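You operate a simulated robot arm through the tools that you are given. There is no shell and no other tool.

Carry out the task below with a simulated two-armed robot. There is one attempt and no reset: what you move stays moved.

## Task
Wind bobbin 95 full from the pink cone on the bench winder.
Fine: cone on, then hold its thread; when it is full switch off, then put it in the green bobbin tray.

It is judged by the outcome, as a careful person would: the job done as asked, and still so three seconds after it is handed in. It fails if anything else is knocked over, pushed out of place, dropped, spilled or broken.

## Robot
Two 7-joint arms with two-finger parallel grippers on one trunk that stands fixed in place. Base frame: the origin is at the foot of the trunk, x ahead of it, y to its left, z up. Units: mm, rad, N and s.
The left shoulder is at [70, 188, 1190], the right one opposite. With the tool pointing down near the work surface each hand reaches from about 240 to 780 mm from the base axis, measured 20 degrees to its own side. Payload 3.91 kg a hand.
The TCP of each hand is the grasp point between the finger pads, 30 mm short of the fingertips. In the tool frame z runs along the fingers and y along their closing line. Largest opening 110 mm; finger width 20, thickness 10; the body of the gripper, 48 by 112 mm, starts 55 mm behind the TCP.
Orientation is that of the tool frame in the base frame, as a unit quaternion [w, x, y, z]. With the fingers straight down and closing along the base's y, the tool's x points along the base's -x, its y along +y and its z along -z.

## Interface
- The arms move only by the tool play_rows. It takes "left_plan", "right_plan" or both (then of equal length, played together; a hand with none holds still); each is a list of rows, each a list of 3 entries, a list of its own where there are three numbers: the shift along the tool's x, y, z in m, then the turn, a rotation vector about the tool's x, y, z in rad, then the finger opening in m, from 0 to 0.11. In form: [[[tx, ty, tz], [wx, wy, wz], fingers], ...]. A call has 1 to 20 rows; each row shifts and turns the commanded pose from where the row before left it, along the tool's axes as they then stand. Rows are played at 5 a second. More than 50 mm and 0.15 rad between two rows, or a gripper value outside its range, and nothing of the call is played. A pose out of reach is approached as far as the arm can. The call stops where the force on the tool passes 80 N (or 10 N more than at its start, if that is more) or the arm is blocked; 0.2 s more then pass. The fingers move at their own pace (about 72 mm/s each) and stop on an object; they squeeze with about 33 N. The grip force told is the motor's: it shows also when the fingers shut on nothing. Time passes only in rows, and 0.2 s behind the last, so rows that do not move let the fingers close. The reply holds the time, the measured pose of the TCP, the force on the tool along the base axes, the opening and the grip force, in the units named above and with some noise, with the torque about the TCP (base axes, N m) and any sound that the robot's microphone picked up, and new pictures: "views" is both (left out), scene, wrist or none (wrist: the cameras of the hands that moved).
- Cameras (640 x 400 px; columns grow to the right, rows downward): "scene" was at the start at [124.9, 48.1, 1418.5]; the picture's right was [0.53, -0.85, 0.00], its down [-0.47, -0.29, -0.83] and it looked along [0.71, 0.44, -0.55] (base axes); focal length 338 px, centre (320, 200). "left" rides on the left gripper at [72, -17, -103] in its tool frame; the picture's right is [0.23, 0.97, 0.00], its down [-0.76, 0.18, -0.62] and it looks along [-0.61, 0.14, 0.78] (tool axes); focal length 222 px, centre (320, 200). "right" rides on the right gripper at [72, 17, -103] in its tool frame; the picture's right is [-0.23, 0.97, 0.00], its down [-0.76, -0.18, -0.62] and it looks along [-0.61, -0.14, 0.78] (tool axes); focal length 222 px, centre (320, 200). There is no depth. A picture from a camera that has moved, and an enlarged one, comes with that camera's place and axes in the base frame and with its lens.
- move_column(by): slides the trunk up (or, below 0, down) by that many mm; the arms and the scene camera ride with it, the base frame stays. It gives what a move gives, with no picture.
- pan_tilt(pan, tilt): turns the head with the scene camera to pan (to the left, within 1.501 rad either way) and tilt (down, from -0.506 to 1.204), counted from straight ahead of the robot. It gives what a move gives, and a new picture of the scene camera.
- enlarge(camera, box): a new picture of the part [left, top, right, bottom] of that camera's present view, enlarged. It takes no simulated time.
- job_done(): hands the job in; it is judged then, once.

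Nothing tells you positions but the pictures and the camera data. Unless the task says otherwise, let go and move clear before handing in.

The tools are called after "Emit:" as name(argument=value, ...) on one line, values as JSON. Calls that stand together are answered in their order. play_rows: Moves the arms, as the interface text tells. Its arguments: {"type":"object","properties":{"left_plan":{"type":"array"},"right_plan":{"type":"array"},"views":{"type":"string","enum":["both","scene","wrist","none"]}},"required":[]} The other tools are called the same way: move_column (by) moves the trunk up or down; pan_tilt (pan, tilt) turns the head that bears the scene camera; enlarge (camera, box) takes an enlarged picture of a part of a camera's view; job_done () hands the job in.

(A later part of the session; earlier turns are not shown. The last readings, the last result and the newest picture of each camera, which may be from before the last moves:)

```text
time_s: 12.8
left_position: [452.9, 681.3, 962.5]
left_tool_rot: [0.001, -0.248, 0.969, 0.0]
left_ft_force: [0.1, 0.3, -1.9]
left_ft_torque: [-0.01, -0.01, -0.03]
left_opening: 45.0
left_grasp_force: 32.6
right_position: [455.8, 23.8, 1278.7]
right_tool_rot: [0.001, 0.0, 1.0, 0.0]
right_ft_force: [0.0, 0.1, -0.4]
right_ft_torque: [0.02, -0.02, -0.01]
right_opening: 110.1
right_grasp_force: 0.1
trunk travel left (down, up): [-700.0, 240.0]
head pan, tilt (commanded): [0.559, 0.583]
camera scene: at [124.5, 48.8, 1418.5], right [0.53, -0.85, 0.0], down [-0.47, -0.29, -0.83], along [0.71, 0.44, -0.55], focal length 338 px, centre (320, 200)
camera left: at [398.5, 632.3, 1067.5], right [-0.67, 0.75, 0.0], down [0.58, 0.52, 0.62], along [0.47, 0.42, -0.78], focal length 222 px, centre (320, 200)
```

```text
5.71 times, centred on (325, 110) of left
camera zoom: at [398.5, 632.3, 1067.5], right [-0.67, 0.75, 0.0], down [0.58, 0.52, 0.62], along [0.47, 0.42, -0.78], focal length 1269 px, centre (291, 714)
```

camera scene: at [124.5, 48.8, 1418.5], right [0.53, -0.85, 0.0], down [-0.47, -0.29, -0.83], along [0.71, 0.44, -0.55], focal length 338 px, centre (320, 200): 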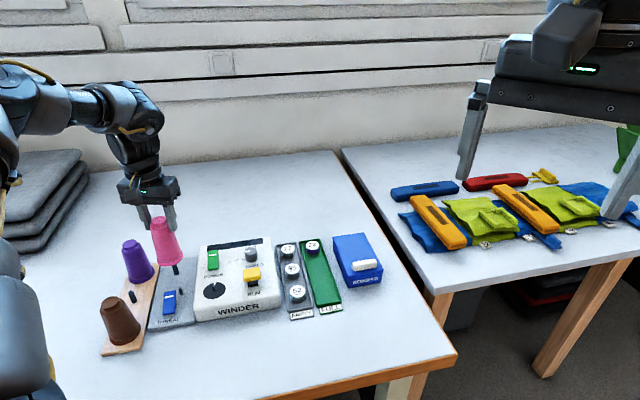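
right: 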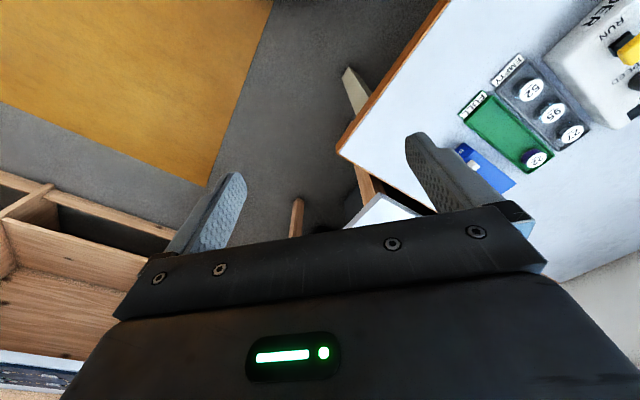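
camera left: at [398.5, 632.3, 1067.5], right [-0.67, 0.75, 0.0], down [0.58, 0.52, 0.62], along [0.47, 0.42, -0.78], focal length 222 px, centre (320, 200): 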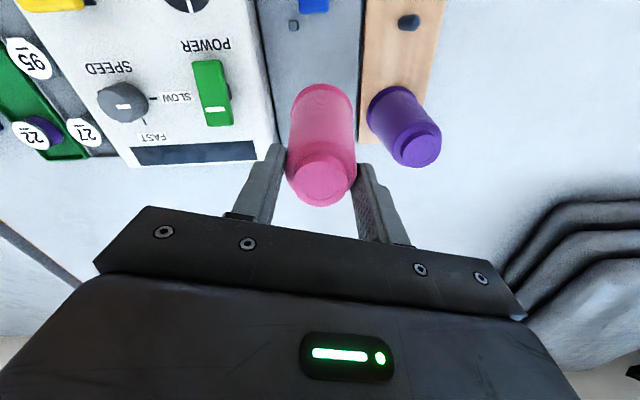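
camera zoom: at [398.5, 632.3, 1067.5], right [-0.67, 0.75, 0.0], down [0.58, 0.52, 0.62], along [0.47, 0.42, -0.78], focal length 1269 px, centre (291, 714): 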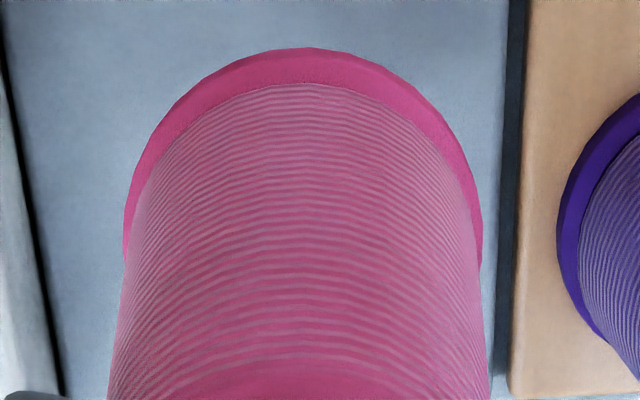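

The base of the cone sits about 3 mm toward the tool +y side of the peg, so I shift by −2.8 mm and lower gently, watching the force.

Emit:
play_rows(left_plan=[[[0, -0.0028, 0], [0, 0, 0], 0.02], [[0, 0, 0.006], [0, 0, 0], 0.02], [[0, 0, 0.005], [0, 0, 0], 0.02], [[0, 0, 0.005], [0, 0, 0], 0.02], [[0, 0, 0.004], [0, 0, 0], 0.02]], views="scene")

Emit:
enlarge(camera="scene", box=[145, 220, 215, 285])

```text
time_s: 14.0
left_position: [455.4, 678.5, 943.1]
left_tool_rot: [0.0, -0.249, 0.969, 0.0]
left_ft_force: [-0.2, -0.6, -1.9]
left_ft_torque: [0.02, 0.01, -0.03]
left_opening: 44.9
left_grasp_force: 33.1
right_position: [455.7, 24.0, 1279.1]
right_tool_rot: [0.0, 0.0, 1.0, -0.001]
right_ft_force: [0.4, -0.4, -0.1]
right_ft_torque: [0.03, -0.01, -0.01]
right_opening: 110.0
right_grasp_force: 0.1
trunk travel left (down, up): [-700.0, 240.0]
head pan, tilt (commanded): [0.559, 0.583]
camera scene: at [125.0, 48.8, 1418.4], right [0.53, -0.85, 0.0], down [-0.47, -0.29, -0.83], along [0.71, 0.44, -0.55], focal length 338 px, centre (320, 200)
```

scene: 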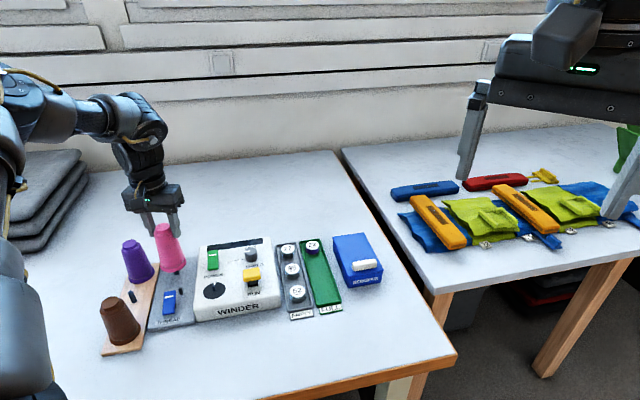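

```text
6.15 times, centred on (180, 252) of scene
camera zoom: at [125.0, 48.8, 1418.4], right [0.53, -0.85, 0.0], down [-0.47, -0.29, -0.83], along [0.71, 0.44, -0.55], focal length 2081 px, centre (1182, -123)
```

zoom: 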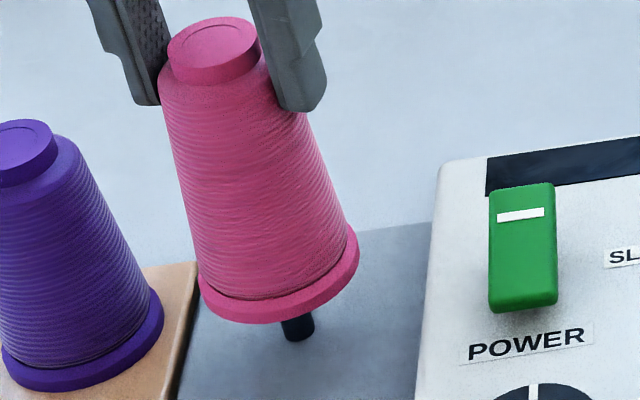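

No contact force, so the peg appears to be entering the cone. I continue lowering slowly.

Emit:
play_rows(left_plan=[[[0, 0, 0.006], [0, 0, 0], 0.02], [[0, 0, 0.006], [0, 0, 0], 0.02], [[0, 0, 0.006], [0, 0, 0], 0.02], [[0, 0, 0.005], [0, 0, 0], 0.02], [[0, 0, 0.004], [0, 0, 0], 0.02]], views="scene")

Emit:
enlarge(camera="scene", box=[145, 220, 215, 285])

```text
time_s: 15.2
left_position: [455.7, 678.2, 916.3]
left_tool_rot: [0.001, -0.249, 0.969, 0.0]
left_ft_force: [-0.9, -0.3, -1.4]
left_ft_torque: [0.0, -0.02, 0.01]
left_opening: 45.3
left_grasp_force: 33.2
right_position: [456.6, 24.0, 1278.4]
right_tool_rot: [0.0, -0.001, 1.0, 0.0]
right_ft_force: [-0.1, 0.1, -0.7]
right_ft_torque: [0.01, -0.01, -0.01]
right_opening: 109.9
right_grasp_force: 0.1
trunk travel left (down, up): [-700.0, 240.0]
head pan, tilt (commanded): [0.559, 0.583]
camera scene: at [125.2, 48.6, 1418.4], right [0.53, -0.85, 0.0], down [-0.47, -0.29, -0.83], along [0.71, 0.44, -0.55], focal length 338 px, centre (320, 200)
```

scene: 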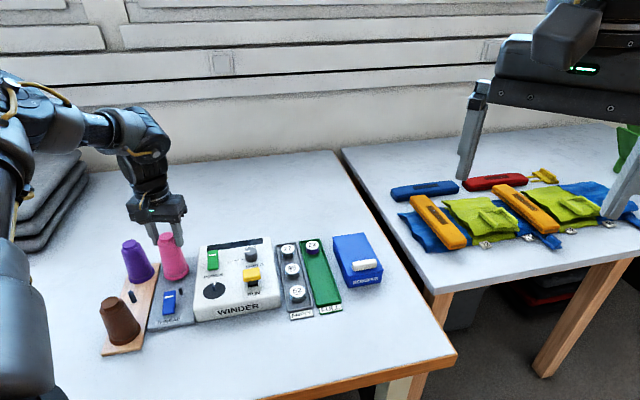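

```text
6.15 times, centred on (180, 252) of scene
camera zoom: at [125.2, 48.6, 1418.4], right [0.53, -0.85, 0.0], down [-0.47, -0.29, -0.83], along [0.71, 0.44, -0.55], focal length 2081 px, centre (1182, -123)
```

zoom: 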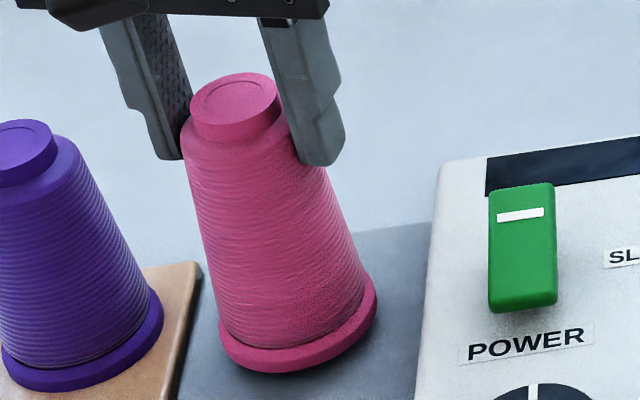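

The peg is inside the cone. I lower the last stretch in small steps until it meets the plate.

Emit:
play_rows(left_plan=[[[0, 0, 0.003], [0, 0, 0], 0.02], [[0, 0, 0.003], [0, 0, 0], 0.02], [[0, 0, 0.002], [0, 0, 0], 0.02], [[0, 0, 0], [0, 0, 0], 0.02]], views="scene")

Emit:
enlarge(camera="scene", box=[145, 220, 215, 285])

```text
time_s: 16.2
left_position: [455.7, 677.7, 908.0]
left_tool_rot: [-0.001, -0.247, 0.969, 0.001]
left_ft_force: [0.5, -0.8, -1.7]
left_ft_torque: [0.0, 0.0, 0.03]
left_opening: 45.2
left_grasp_force: 33.0
right_position: [456.0, 24.3, 1280.0]
right_tool_rot: [0.001, 0.0, 1.0, -0.001]
right_ft_force: [-0.6, -0.8, 0.0]
right_ft_torque: [0.01, 0.04, -0.02]
right_opening: 110.0
right_grasp_force: 0.1
trunk travel left (down, up): [-700.0, 240.0]
head pan, tilt (commanded): [0.559, 0.583]
camera scene: at [125.1, 48.5, 1418.4], right [0.53, -0.85, 0.0], down [-0.47, -0.29, -0.83], along [0.71, 0.44, -0.55], focal length 338 px, centre (320, 200)
```

scene: 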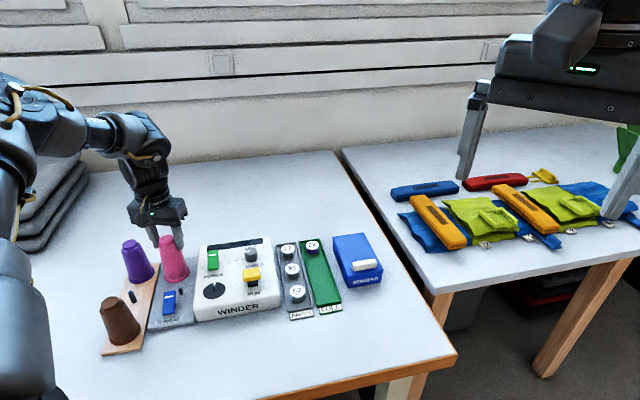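

```text
6.15 times, centred on (180, 252) of scene
camera zoom: at [125.1, 48.5, 1418.4], right [0.53, -0.85, 0.0], down [-0.47, -0.29, -0.83], along [0.71, 0.44, -0.55], focal length 2081 px, centre (1182, -123)
```

zoom: 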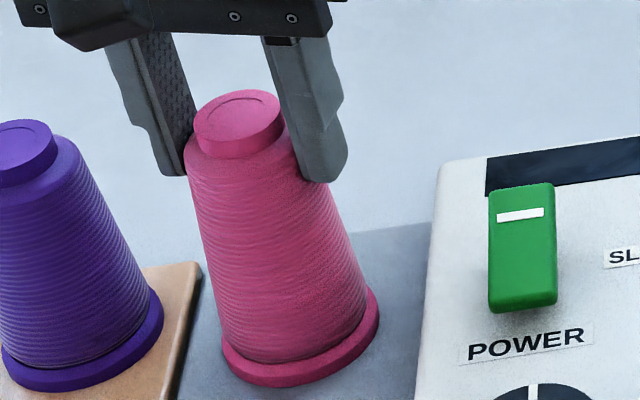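

Emit:
play_rows(left_plan=[[[0, 0, 0.002], [0, 0, 0], 0.02], [[0, 0, 0.002], [0, 0, 0], 0.02], [[0, 0, 0.002], [0, 0, 0], 0.02], [[0, 0, 0], [0, 0, 0], 0.02]], views="none")

Emit:
enlarge(camera="scene", box=[145, 220, 215, 285])

```text
time_s: 17.2
left_position: [455.1, 676.4, 908.1]
left_tool_rot: [0.004, -0.248, 0.969, 0.003]
left_ft_force: [-0.6, 13.3, 36.8]
left_ft_torque: [0.44, 0.15, -0.07]
left_opening: 45.1
left_grasp_force: 33.3
right_position: [453.1, 20.2, 1281.0]
right_tool_rot: [0.002, 0.0, 1.0, 0.001]
right_ft_force: [1.3, 0.1, 0.8]
right_ft_torque: [0.05, -0.01, -0.03]
right_opening: 109.8
right_grasp_force: 0.0
trunk travel left (down, up): [-700.0, 240.0]
head pan, tilt (commanded): [0.559, 0.583]
```

```text
6.15 times, centred on (180, 252) of scene
camera zoom: at [120.8, 44.8, 1419.4], right [0.53, -0.85, 0.0], down [-0.46, -0.29, -0.84], along [0.71, 0.44, -0.55], focal length 2081 px, centre (1182, -123)
```

zoom: 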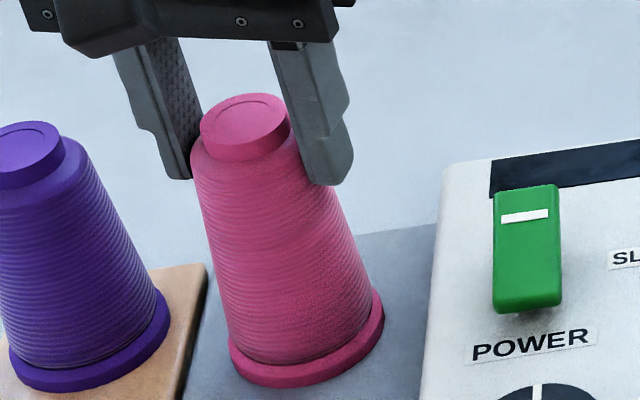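

The cone is down on the plate (contact force 37 N). I relieve the pressure a little and then open the fingers.

Emit:
play_rows(left_plan=[[[0, 0, -0.003], [0, 0, 0], 0.02], [[0, 0, -0.0015], [0, 0, 0], 0.02], [[0, 0, 0], [0, 0, 0], 0.05], [[0, 0, 0], [0, 0, 0], 0.06], [[0, 0, 0], [0, 0, 0], 0.075], [[0, 0, 0], [0, 0, 0], 0.085], [[0, 0, 0], [0, 0, 0], 0.085]], views="scene")

Emit:
enlarge(camera="scene", box=[145, 220, 215, 285])

```text
time_s: 18.8
left_position: [454.6, 679.8, 906.8]
left_tool_rot: [0.001, -0.248, 0.969, 0.001]
left_ft_force: [-0.1, -0.1, 0.2]
left_ft_torque: [-0.03, -0.04, 0.07]
left_opening: 85.1
left_grasp_force: 0.2
right_position: [456.2, 23.0, 1279.0]
right_tool_rot: [0.0, 0.0, 1.0, 0.0]
right_ft_force: [-0.2, 0.0, 0.5]
right_ft_torque: [0.01, 0.0, 0.0]
right_opening: 110.0
right_grasp_force: 0.1
trunk travel left (down, up): [-700.0, 240.0]
head pan, tilt (commanded): [0.559, 0.583]
camera scene: at [124.7, 48.1, 1418.5], right [0.53, -0.85, 0.0], down [-0.47, -0.29, -0.83], along [0.71, 0.44, -0.55], focal length 338 px, centre (320, 200)
```

scene: 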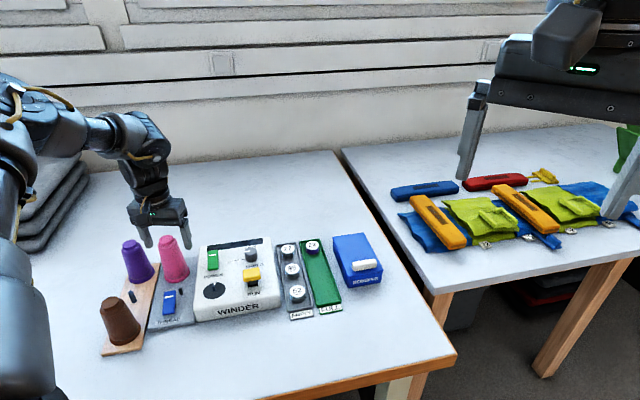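

```text
6.15 times, centred on (180, 252) of scene
camera zoom: at [124.7, 48.1, 1418.5], right [0.53, -0.85, 0.0], down [-0.47, -0.29, -0.83], along [0.71, 0.44, -0.55], focal length 2081 px, centre (1182, -123)
```

zoom: 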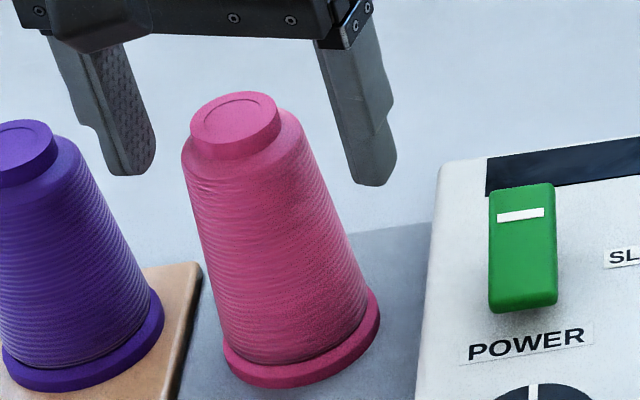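

The pink cone stands on the plate peg by itself. I raise the hand clear and look at the THREAD rocker closely.

Emit:
play_rows(left_plan=[[[0, 0, -0.03], [0, 0, 0], 0.085], [[0, 0, -0.04], [0, 0, 0], 0.085], [[0, 0, -0.04], [0, 0, 0], 0.085], [[0, 0, 0], [0, 0, 0], 0.085]], views="both")

Emit:
enlarge(camera="scene", box=[152, 280, 192, 325])

Emit:
enlarge(camera="scene", box=[198, 240, 238, 285])

Emit:
enlarge(camera="scene", box=[230, 255, 270, 300])

Emit:
enlarge(camera="scene", box=[140, 220, 220, 300])

```text
time_s: 19.8
left_position: [455.2, 679.3, 1017.8]
left_tool_rot: [-0.001, -0.248, 0.969, 0.0]
left_ft_force: [-0.6, 0.2, 0.4]
left_ft_torque: [0.0, -0.01, -0.03]
left_opening: 85.2
left_grasp_force: 0.1
right_position: [457.1, 23.6, 1279.2]
right_tool_rot: [0.001, -0.001, 1.0, -0.001]
right_ft_force: [-0.9, -0.3, -0.2]
right_ft_torque: [-0.01, 0.02, 0.03]
right_opening: 110.0
right_grasp_force: 0.0
trunk travel left (down, up): [-700.0, 240.0]
head pan, tilt (commanded): [0.559, 0.583]
camera scene: at [125.1, 48.9, 1418.4], right [0.53, -0.85, 0.0], down [-0.47, -0.29, -0.83], along [0.71, 0.44, -0.55], focal length 338 px, centre (320, 200)
camera left: at [400.8, 629.4, 1121.6], right [-0.67, 0.74, 0.0], down [0.58, 0.52, 0.62], along [0.46, 0.42, -0.78], focal length 222 px, centre (320, 200)
```

scene: 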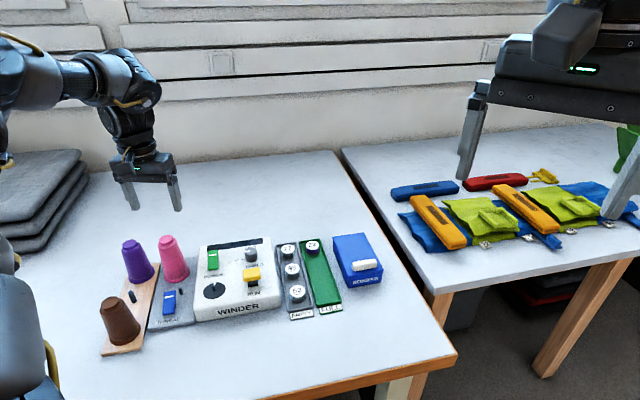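
left: 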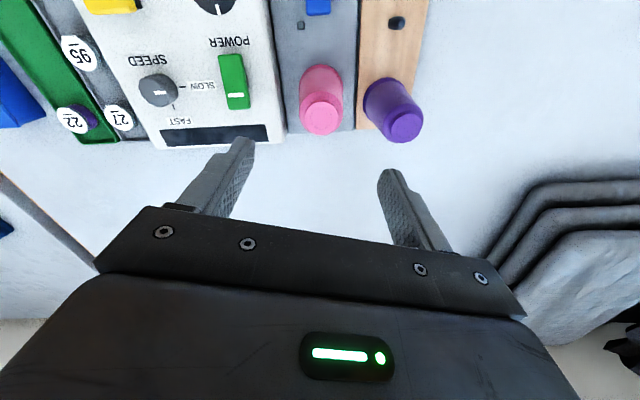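

```text
8.89 times, centred on (172, 302) of scene
camera zoom: at [125.1, 48.9, 1418.4], right [0.53, -0.85, 0.0], down [-0.47, -0.29, -0.83], along [0.71, 0.44, -0.55], focal length 3006 px, centre (1636, -711)
```

zoom: 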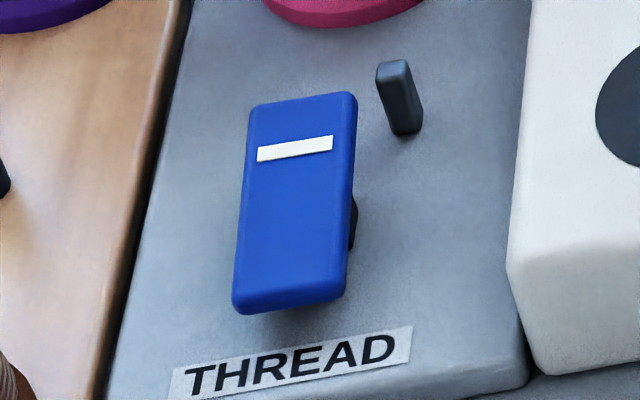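

```text
8.89 times, centred on (218, 262) of scene
camera zoom: at [125.1, 48.9, 1418.4], right [0.53, -0.85, 0.0], down [-0.47, -0.29, -0.83], along [0.71, 0.44, -0.55], focal length 3006 px, centre (1227, -356)
```

zoom: 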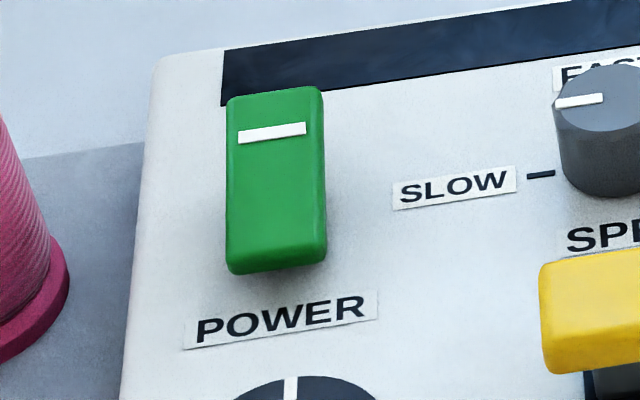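

```text
8.89 times, centred on (250, 278) of scene
camera zoom: at [125.1, 48.9, 1418.4], right [0.53, -0.85, 0.0], down [-0.47, -0.29, -0.83], along [0.71, 0.44, -0.55], focal length 3006 px, centre (942, -489)
```

zoom: 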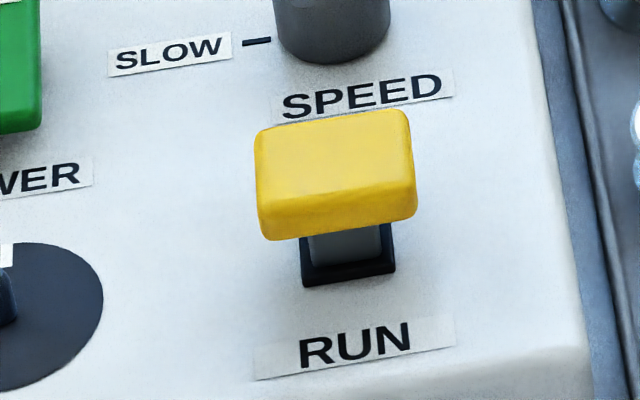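

```text
5.00 times, centred on (180, 260) of scene
camera zoom: at [125.1, 48.9, 1418.4], right [0.53, -0.85, 0.0], down [-0.47, -0.29, -0.83], along [0.71, 0.44, -0.55], focal length 1691 px, centre (1020, -100)
```

zoom: 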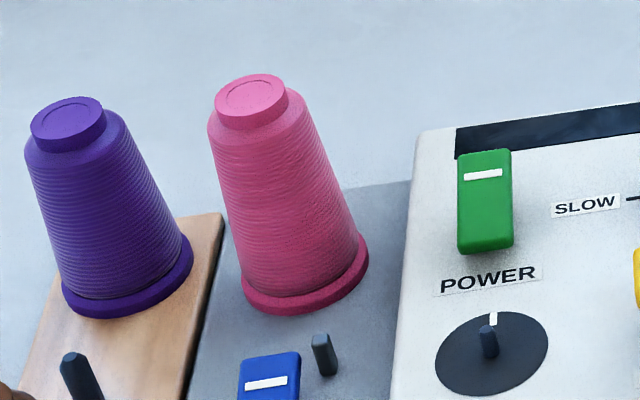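

Cone is seated. Both rockers (THREAD and POWER) have the marked far end up, so THREAD is next: press its marked end. I close the left fingers and bring them above that end.

Emit:
play_rows(left_plan=[[[0.0286, -0.00713, 0], [0, 0, 0], 0.04], [[0.0286, -0.00713, 0], [0, 0, 0], 0.0], [[0.0286, -0.00713, 0], [0, 0, 0], 0.0], [[0, 0, 0.04], [0, 0, 0], 0.0], [[0, 0, 0.04], [0, 0, 0], 0.0], [[0, 0, 0.038], [0, 0, 0], 0.0], [[0, 0, 0], [0, 0, 0], 0.0]], views="both")

Emit:
enlarge(camera="left", box=[220, 80, 420, 205])

Emit:
enlarge(camera="scene", box=[140, 245, 220, 325])

```text
time_s: 21.4
left_position: [390.0, 618.1, 899.4]
left_tool_rot: [0.001, -0.248, 0.969, 0.001]
left_ft_force: [0.2, 0.2, 0.7]
left_ft_torque: [-0.04, 0.0, 0.02]
left_opening: 0.1
left_grasp_force: 33.5
right_position: [456.5, 22.3, 1279.3]
right_tool_rot: [0.0, -0.001, 1.0, 0.0]
right_ft_force: [-0.4, -0.2, -1.0]
right_ft_torque: [-0.03, 0.01, 0.03]
right_opening: 110.0
right_grasp_force: 0.1
trunk travel left (down, up): [-700.0, 240.0]
head pan, tilt (commanded): [0.559, 0.583]
camera scene: at [124.7, 48.1, 1418.5], right [0.53, -0.85, 0.0], down [-0.47, -0.29, -0.83], along [0.71, 0.44, -0.55], focal length 338 px, centre (320, 200)
camera left: at [336.3, 567.3, 1003.2], right [-0.67, 0.75, 0.0], down [0.58, 0.52, 0.62], along [0.47, 0.42, -0.78], focal length 222 px, centre (320, 200)
```

scene: 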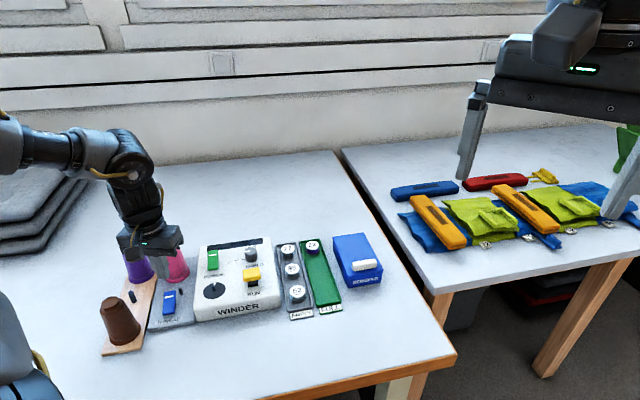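
left: 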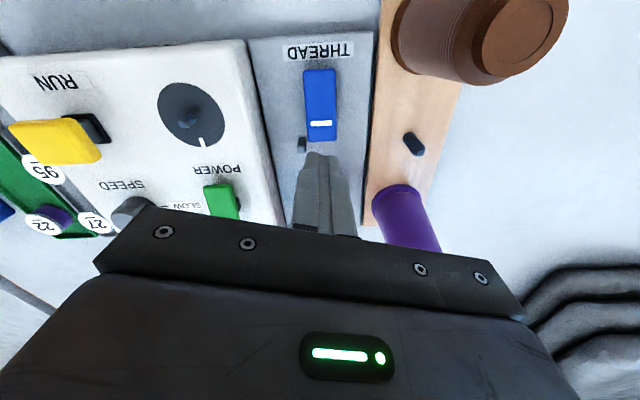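

```text
3.20 times, centred on (320, 142) of left
camera zoom: at [336.3, 567.3, 1003.2], right [-0.67, 0.75, 0.0], down [0.58, 0.52, 0.62], along [0.47, 0.42, -0.78], focal length 711 px, centre (320, 384)
```

zoom: 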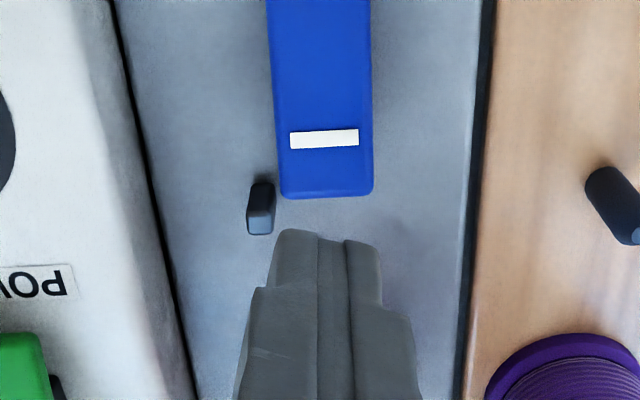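

```text
5.00 times, centred on (180, 285) of scene
camera zoom: at [124.7, 48.1, 1418.5], right [0.53, -0.85, 0.0], down [-0.47, -0.29, -0.83], along [0.71, 0.44, -0.55], focal length 1691 px, centre (1020, -225)
```

zoom: 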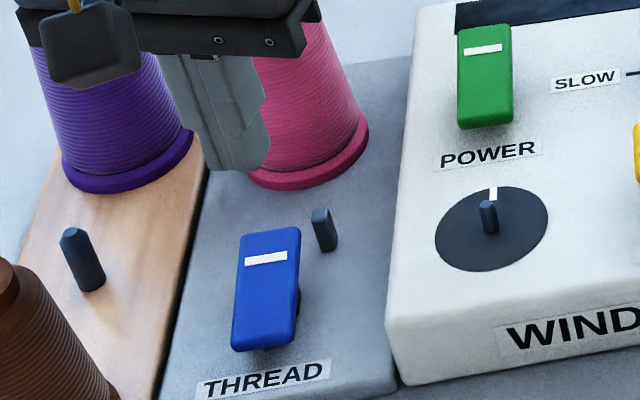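

The closed fingertips are above the marked end, about 8 mm in from its edge. I go down and press gently.

Emit:
play_rows(left_plan=[[[0, 0, 0.016], [0, 0, 0], 0.0], [[0, 0, 0.016], [0, 0, 0], 0.0], [[0, 0, 0.016], [0, 0, 0], 0.0], [[0, 0, 0.004], [0, 0, 0], 0.0], [[0, 0, 0.004], [0, 0, 0], 0.0], [[0, 0, 0.004], [0, 0, 0], 0.0]], views="both")

Emit:
enlarge(camera="scene", box=[140, 255, 210, 325])

Emit:
enlarge(camera="left", box=[220, 60, 420, 205])

```text
time_s: 22.8
left_position: [392.2, 619.0, 841.1]
left_tool_rot: [0.004, -0.248, 0.969, 0.002]
left_ft_force: [4.3, 12.8, 20.9]
left_ft_torque: [0.18, -0.05, -0.03]
left_opening: 0.1
left_grasp_force: 33.5
right_position: [456.7, 22.7, 1280.2]
right_tool_rot: [0.001, -0.001, 1.0, 0.001]
right_ft_force: [0.3, -0.2, 0.2]
right_ft_torque: [-0.04, 0.01, -0.02]
right_opening: 110.0
right_grasp_force: 0.1
trunk travel left (down, up): [-700.0, 240.0]
head pan, tilt (commanded): [0.559, 0.583]
camera scene: at [123.5, 47.4, 1419.0], right [0.53, -0.85, 0.0], down [-0.47, -0.29, -0.84], along [0.71, 0.44, -0.55], focal length 338 px, centre (320, 200)
camera left: at [336.4, 568.3, 945.0], right [-0.67, 0.74, 0.0], down [0.58, 0.52, 0.63], along [0.47, 0.42, -0.78], focal length 222 px, centre (320, 200)
```

scene: 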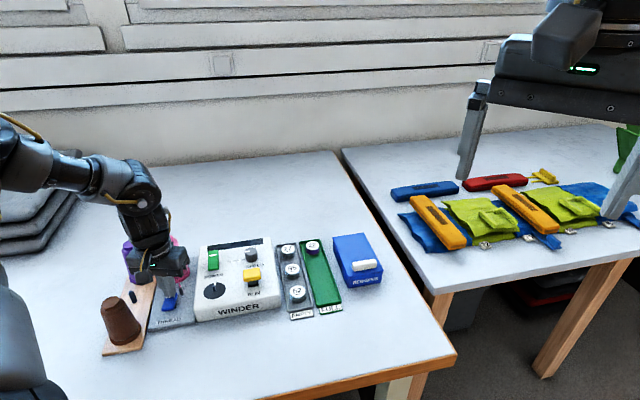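
left: 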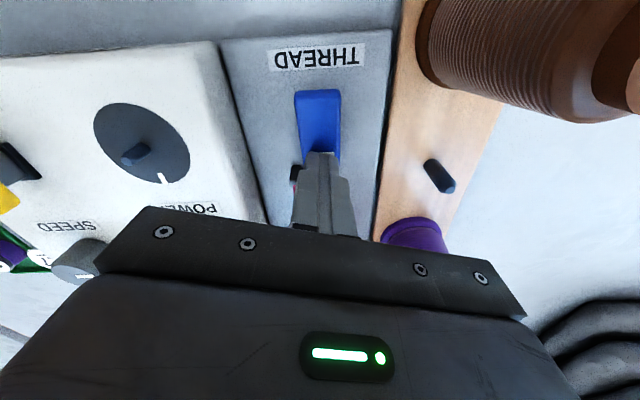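

```text
5.71 times, centred on (175, 290) of scene
camera zoom: at [123.5, 47.4, 1419.0], right [0.53, -0.85, 0.0], down [-0.47, -0.29, -0.84], along [0.71, 0.44, -0.55], focal length 1932 px, centre (1149, -314)
```

zoom: 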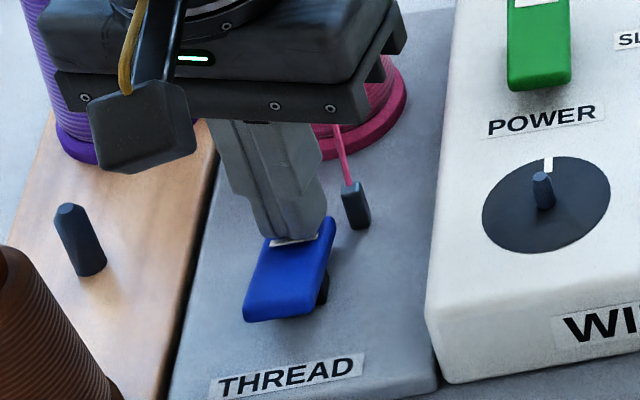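

```text
2.76 times, centred on (320, 132) of left
camera zoom: at [336.4, 568.3, 945.0], right [-0.67, 0.74, 0.0], down [0.58, 0.52, 0.63], along [0.47, 0.42, -0.78], focal length 613 px, centre (320, 386)
```

zoom: 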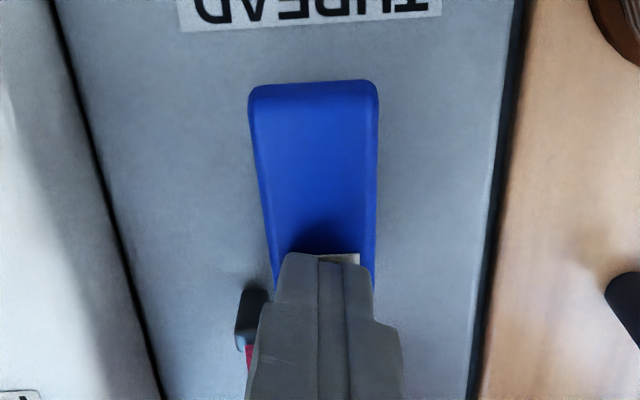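

The rocker tipped and a pink thread now runs from the cone to the guide peg. I lift off and see whether the rocker stays.

Emit:
play_rows(left_plan=[[[0, 0, -0.01], [0, 0, 0], 0.0], [[0, 0, -0.03], [0, 0, 0], 0.0], [[0, 0, -0.04], [0, 0, 0], 0.0], [[0, 0, -0.04], [0, 0, 0], 0.0], [[0, 0, -0.04], [0, 0, 0], 0.0], [[0, 0, 0], [0, 0, 0], 0.0]], views="both")

Emit:
enlarge(camera="scene", box=[140, 235, 230, 325])

Emit:
enlarge(camera="left", box=[200, 0, 400, 160])

```text
time_s: 24.2
left_position: [389.6, 617.7, 999.0]
left_tool_rot: [0.0, -0.247, 0.969, 0.0]
left_ft_force: [0.3, -0.1, 0.2]
left_ft_torque: [0.01, -0.02, 0.0]
left_opening: 0.0
left_grasp_force: 32.9
right_position: [456.1, 24.9, 1278.3]
right_tool_rot: [-0.001, -0.001, 1.0, -0.001]
right_ft_force: [-0.1, -0.2, 0.3]
right_ft_torque: [-0.02, 0.04, -0.02]
right_opening: 109.8
right_grasp_force: 0.2
trunk travel left (down, up): [-700.0, 240.0]
head pan, tilt (commanded): [0.559, 0.583]
camera scene: at [125.3, 49.1, 1418.4], right [0.53, -0.85, 0.0], down [-0.47, -0.29, -0.83], along [0.71, 0.44, -0.55], focal length 338 px, centre (320, 200)
camera left: at [335.5, 568.8, 1103.2], right [-0.67, 0.75, 0.0], down [0.58, 0.52, 0.62], along [0.46, 0.42, -0.78], focal length 222 px, centre (320, 200)
```

scene: 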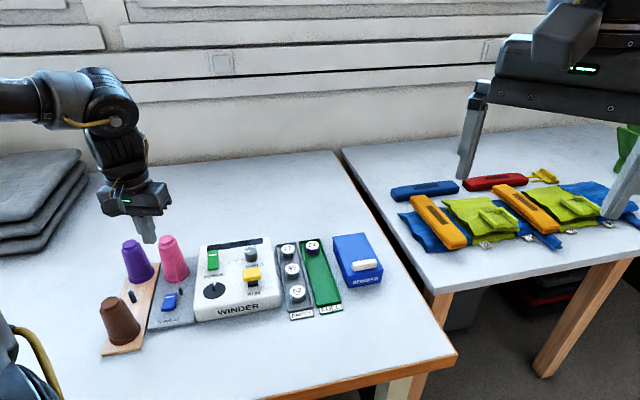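
left: 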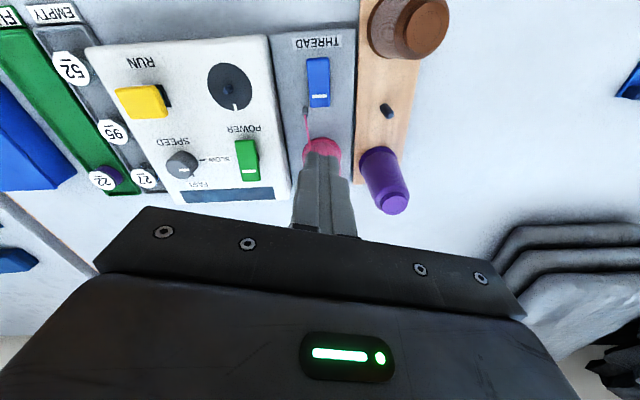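

```text
4.44 times, centred on (185, 280) of scene
camera zoom: at [125.3, 49.1, 1418.4], right [0.53, -0.85, 0.0], down [-0.47, -0.29, -0.83], along [0.71, 0.44, -0.55], focal length 1503 px, centre (920, -156)
```

zoom: 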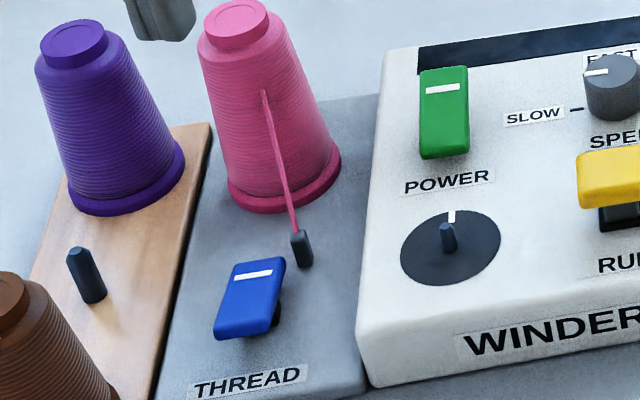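

```text
2.50 times, centred on (300, 80) of left
camera zoom: at [335.5, 568.8, 1103.2], right [-0.67, 0.75, 0.0], down [0.58, 0.52, 0.62], along [0.46, 0.42, -0.78], focal length 555 px, centre (370, 500)
```

zoom: 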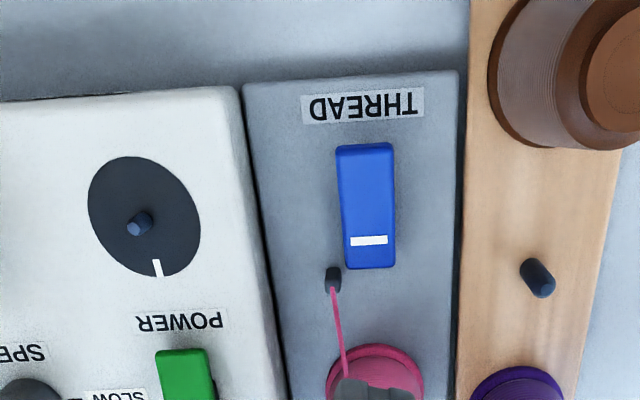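

THREAD has latched and holds the pink thread. Next is bobbin 95; I zoom in on the trays and the spindle to measure them.

Emit:
enlarge(camera="scene", box=[270, 240, 330, 300])

Emit:
enlarge(camera="scene", box=[192, 275, 237, 310])

Emit:
enlarge(camera="left", box=[0, 0, 240, 200])

Emit:
enlarge(camera="right", box=[400, 0, 640, 200])

```text
6.67 times, centred on (300, 270) of scene
camera zoom: at [125.3, 49.1, 1418.4], right [0.53, -0.85, 0.0], down [-0.47, -0.29, -0.83], along [0.71, 0.44, -0.55], focal length 2254 px, centre (453, -267)
```

zoom: 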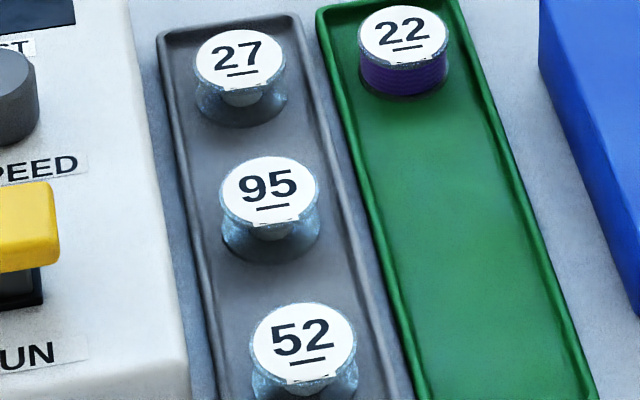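

```text
11.43 times, centred on (214, 292) of scene
camera zoom: at [125.3, 49.1, 1418.4], right [0.53, -0.85, 0.0], down [-0.47, -0.29, -0.83], along [0.71, 0.44, -0.55], focal length 3865 px, centre (1526, -857)
```

zoom: 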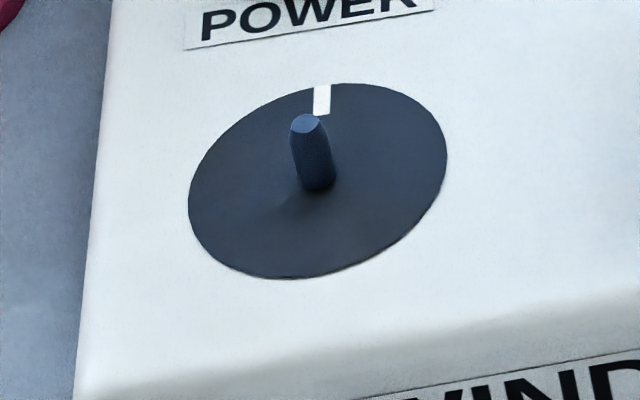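

```text
2.00 times, centred on (120, 100) of left
camera zoom: at [335.5, 568.8, 1103.2], right [-0.67, 0.75, 0.0], down [0.58, 0.52, 0.62], along [0.46, 0.42, -0.78], focal length 444 px, centre (720, 400)
```

zoom: 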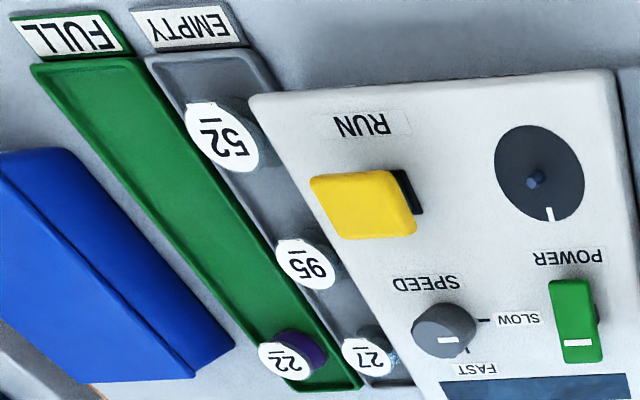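

```text
2.00 times, centred on (520, 100) of right
camera zoom: at [384.0, 41.5, 1382.3], right [0.23, 0.97, 0.0], down [0.76, -0.18, 0.62], along [0.61, -0.14, -0.78], focal length 444 px, centre (-80, 400)
```

zoom: 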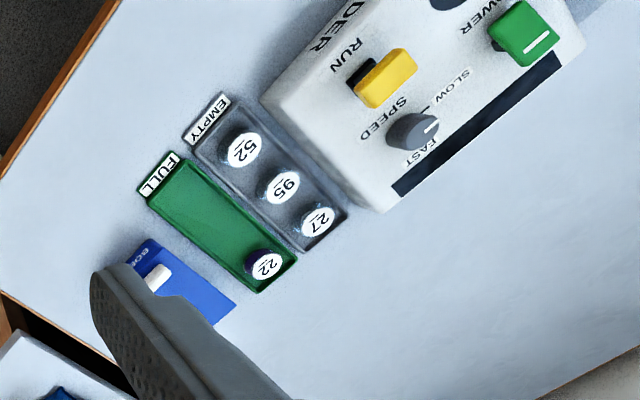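

Bobbin 95 is near (612, 435, top ≈805), about 37 mm across; the spindle peg is near (445, 532) with the disc at z≈825. I move the left hand above the empty tray and turn it so the fingers close along the tray's length.

Emit:
play_rows(left_plan=[[[-0.01685, -0.0421, 0], [0, 0, 0], 0.0], [[-0.01685, -0.0421, 0], [0, 0, 0], 0.0], [[-0.01685, -0.0421, 0], [0, 0, 0], 0.02], [[-0.01685, -0.0421, 0], [0, 0, 0], 0.04], [[-0.01685, -0.0421, 0], [0, 0, 0], 0.06], [[-0.01685, -0.0421, 0], [0, 0, 0], 0.06], [[0, 0, 0], [0, 0, 0.143], 0.06], [[0, 0, 0], [0, 0, 0.143], 0.06], [[0, 0, 0], [0, 0, 0.143], 0.06], [[0, 0, 0], [0, 0, 0.143], 0.06], [[0, 0, 0], [0, 0, 0.143], 0.06], [[0, 0, 0], [0, 0, 0.143], 0.06], [[0, 0, 0], [0, 0, 0.143], 0.06], [[0, 0, 0], [0, 0, 0.143], 0.06], [[0, 0, 0], [0, 0, 0.143], 0.06], [[0, 0, 0], [0, 0, 0], 0.06]], views="both")

```text
time_s: 27.6
left_position: [600.9, 445.9, 998.2]
left_tool_rot: [0.001, 0.383, 0.924, 0.001]
left_ft_force: [-0.7, -0.4, -1.3]
left_ft_torque: [-0.01, 0.01, 0.02]
left_opening: 59.9
left_grasp_force: 0.1
right_position: [456.1, 23.5, 1278.7]
right_tool_rot: [0.0, -0.001, 1.0, 0.0]
right_ft_force: [0.6, 0.1, 0.7]
right_ft_torque: [0.02, -0.02, -0.02]
right_opening: 110.0
right_grasp_force: 0.1
trunk travel left (down, up): [-700.0, 240.0]
head pan, tilt (commanded): [0.559, 0.583]
camera scene: at [124.9, 48.2, 1418.5], right [0.53, -0.85, 0.0], down [-0.47, -0.29, -0.83], along [0.71, 0.44, -0.55], focal length 338 px, centre (320, 200)
camera left: at [538.5, 484.8, 1103.2], right [0.53, 0.85, 0.0], down [0.66, -0.42, 0.62], along [0.53, -0.33, -0.78], focal length 222 px, centre (320, 200)
```

scene: 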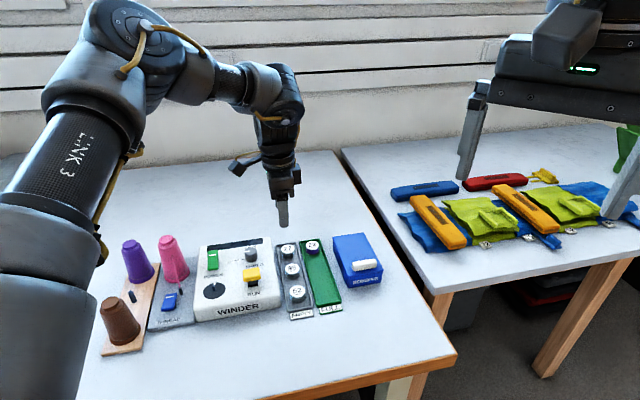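
left: 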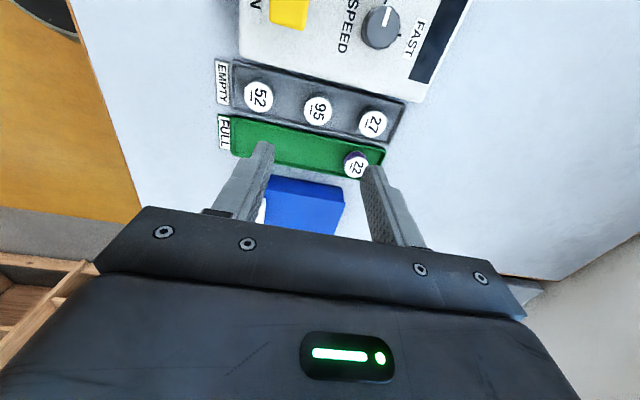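

The −45° turn worked and the hand is near bobbin 95. I zoom in on the trays from here.

Emit:
enlarge(camera="left", box=[210, 50, 410, 190])

Emit:
enlarge(camera="left", box=[280, 80, 360, 140])

Emit:
enlarge(camera="left", box=[230, 0, 480, 110])

```text
2.86 times, centred on (310, 120) of left
camera zoom: at [538.5, 484.8, 1103.2], right [0.53, 0.85, 0.0], down [0.66, -0.42, 0.62], along [0.53, -0.33, -0.78], focal length 635 px, centre (349, 429)
```

zoom: 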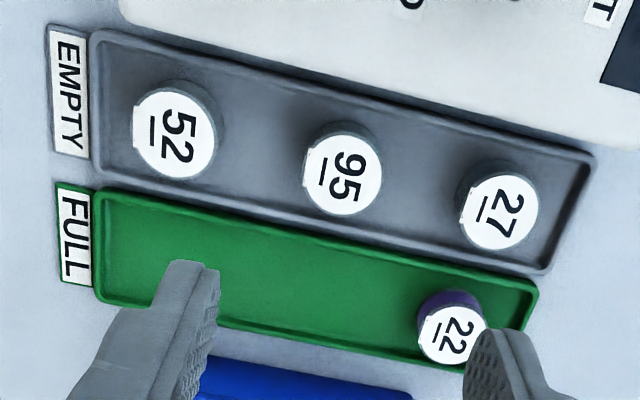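

```text
6.67 times, centred on (320, 110) of left
camera zoom: at [538.5, 484.8, 1103.2], right [0.53, 0.85, 0.0], down [0.66, -0.42, 0.62], along [0.53, -0.33, -0.78], focal length 1481 px, centre (320, 800)
```

zoom: 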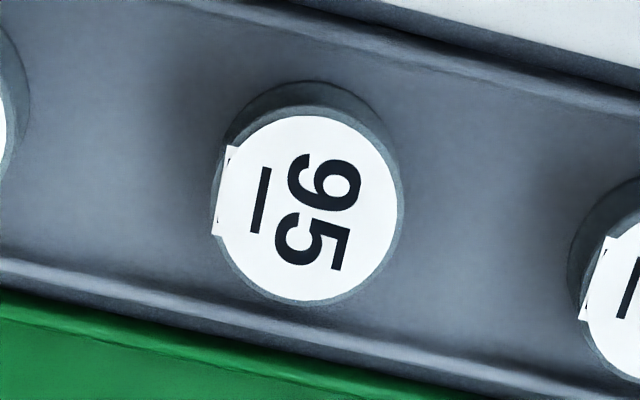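

```text
2.56 times, centred on (355, 55) of left
camera zoom: at [538.5, 484.8, 1103.2], right [0.53, 0.85, 0.0], down [0.66, -0.42, 0.62], along [0.53, -0.33, -0.78], focal length 569 px, centre (230, 571)
```

zoom: 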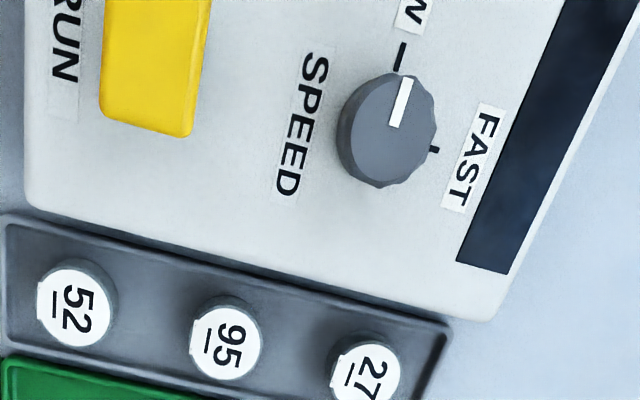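

Bobbin 95 is at about (613, 436), top z≈806, bottom ≈784; the SPEED knob already points at SLOW. I move over the bobbin and descend part-way to check alignment.

Emit:
play_rows(left_plan=[[[-0.0158, 0.0016, 0.02], [0, 0, 0], 0.06], [[0, 0, 0.04], [0, 0, 0], 0.06], [[0, 0, 0.04], [0, 0, 0], 0.06], [[0, 0, 0.038], [0, 0, 0], 0.06], [[0, 0, 0], [0, 0, 0], 0.06]], views="both")

Emit:
enlarge(camera="left", box=[220, 80, 420, 220])

Emit:
enlarge(camera="scene", box=[250, 220, 350, 300])

```text
time_s: 28.8
left_position: [581.4, 441.6, 884.1]
left_tool_rot: [0.002, 0.383, 0.924, 0.0]
left_ft_force: [0.4, 0.4, -0.6]
left_ft_torque: [-0.02, 0.02, -0.02]
left_opening: 59.9
left_grasp_force: 0.0
left hand out of reach, approached as far as the arm can: row 3, 4
right_position: [457.2, 23.4, 1279.6]
right_tool_rot: [0.0, 0.0, 1.0, 0.0]
right_ft_force: [-0.1, -0.2, 0.2]
right_ft_torque: [0.01, 0.02, -0.02]
right_opening: 109.9
right_grasp_force: 0.1
trunk travel left (down, up): [-700.0, 240.0]
head pan, tilt (commanded): [0.559, 0.583]
camera scene: at [124.9, 48.1, 1418.5], right [0.53, -0.85, 0.0], down [-0.47, -0.29, -0.83], along [0.71, 0.44, -0.55], focal length 338 px, centre (320, 200)
camera left: at [517.8, 482.0, 988.4], right [0.53, 0.85, 0.0], down [0.66, -0.41, 0.63], along [0.53, -0.33, -0.78], focal length 222 px, centre (320, 200)
```

scene: 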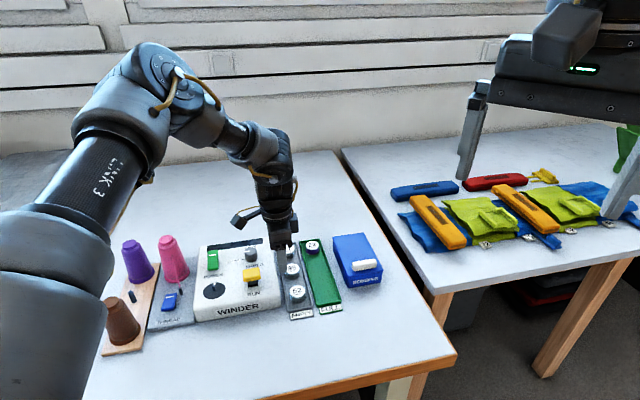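
left: 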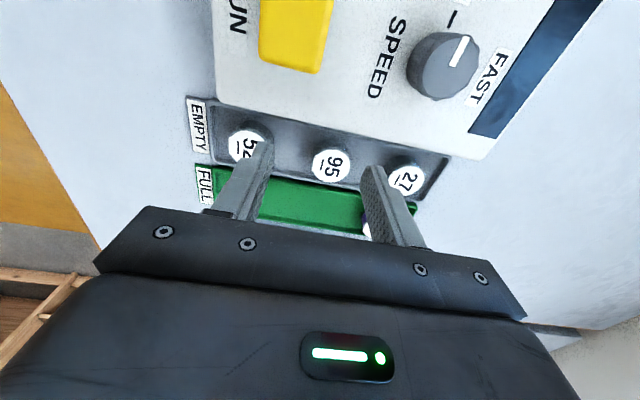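

```text
2.86 times, centred on (320, 150) of left
camera zoom: at [517.8, 482.0, 988.4], right [0.53, 0.85, 0.0], down [0.66, -0.41, 0.63], along [0.53, -0.33, -0.78], focal length 635 px, centre (320, 343)
```

zoom: 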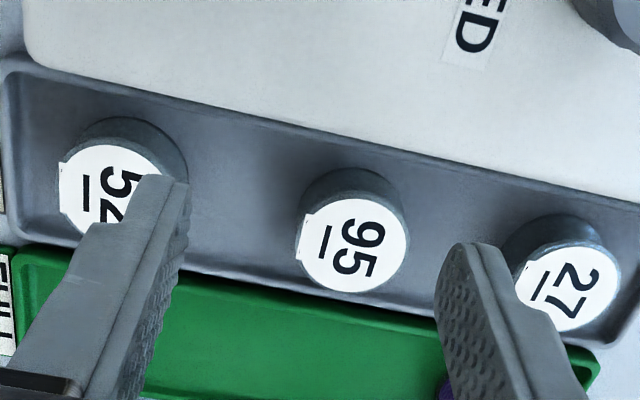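

```text
5.00 times, centred on (300, 260) of scene
camera zoom: at [124.9, 48.1, 1418.5], right [0.53, -0.85, 0.0], down [-0.47, -0.29, -0.83], along [0.71, 0.44, -0.55], focal length 1691 px, centre (420, -100)
```

zoom: 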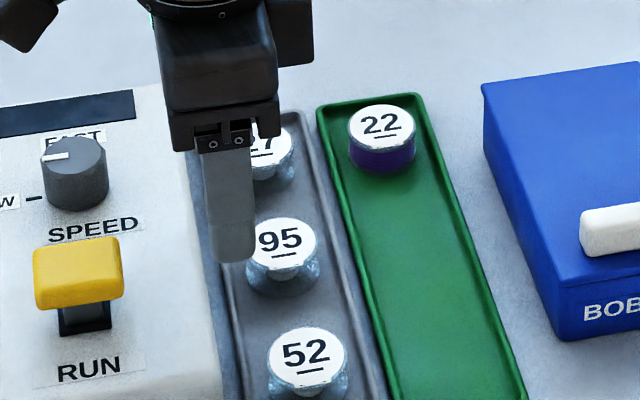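

With this turn the arm can't reach (613, 436) low down, though it did reach it at z≈938. I lift back to about z 945 above the bobbin, then lower the trunk instead so the arm keeps that pose.

Emit:
play_rows(left_plan=[[[0, 0, -0.04], [0, 0, 0], 0.06], [[-0.0133, 0.0092, -0.021], [0, 0, 0], 0.06], [[-0.0133, 0.0092, 0], [0, 0, 0], 0.06], [[0, 0, 0], [0, 0, 0], 0.06]], views="wrist")

```text
time_s: 29.8
left_position: [611.0, 436.5, 945.4]
left_tool_rot: [0.0, 0.383, 0.924, 0.001]
left_ft_force: [-0.8, -0.3, 0.7]
left_ft_torque: [0.01, -0.04, 0.01]
left_opening: 60.0
left_grasp_force: 0.0
right_position: [454.8, 23.0, 1279.4]
right_tool_rot: [0.001, -0.001, 1.0, 0.0]
right_ft_force: [0.4, -0.3, 0.1]
right_ft_torque: [-0.03, 0.02, -0.03]
right_opening: 110.1
right_grasp_force: 0.0
trunk travel left (down, up): [-700.0, 240.0]
head pan, tilt (commanded): [0.559, 0.583]
camera left: at [548.9, 475.5, 1050.7], right [0.53, 0.85, 0.0], down [0.66, -0.41, 0.62], along [0.53, -0.33, -0.78], focal length 222 px, centre (320, 200)
```

left: 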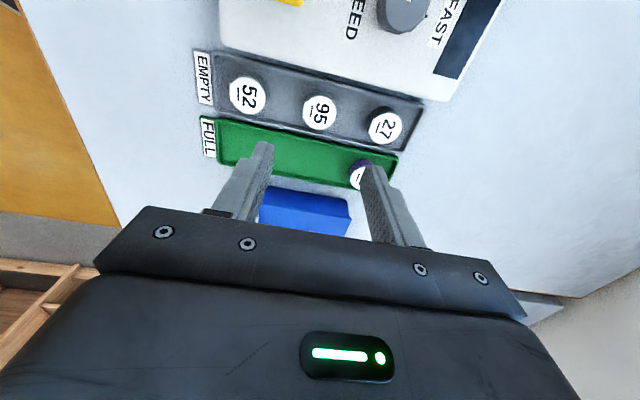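

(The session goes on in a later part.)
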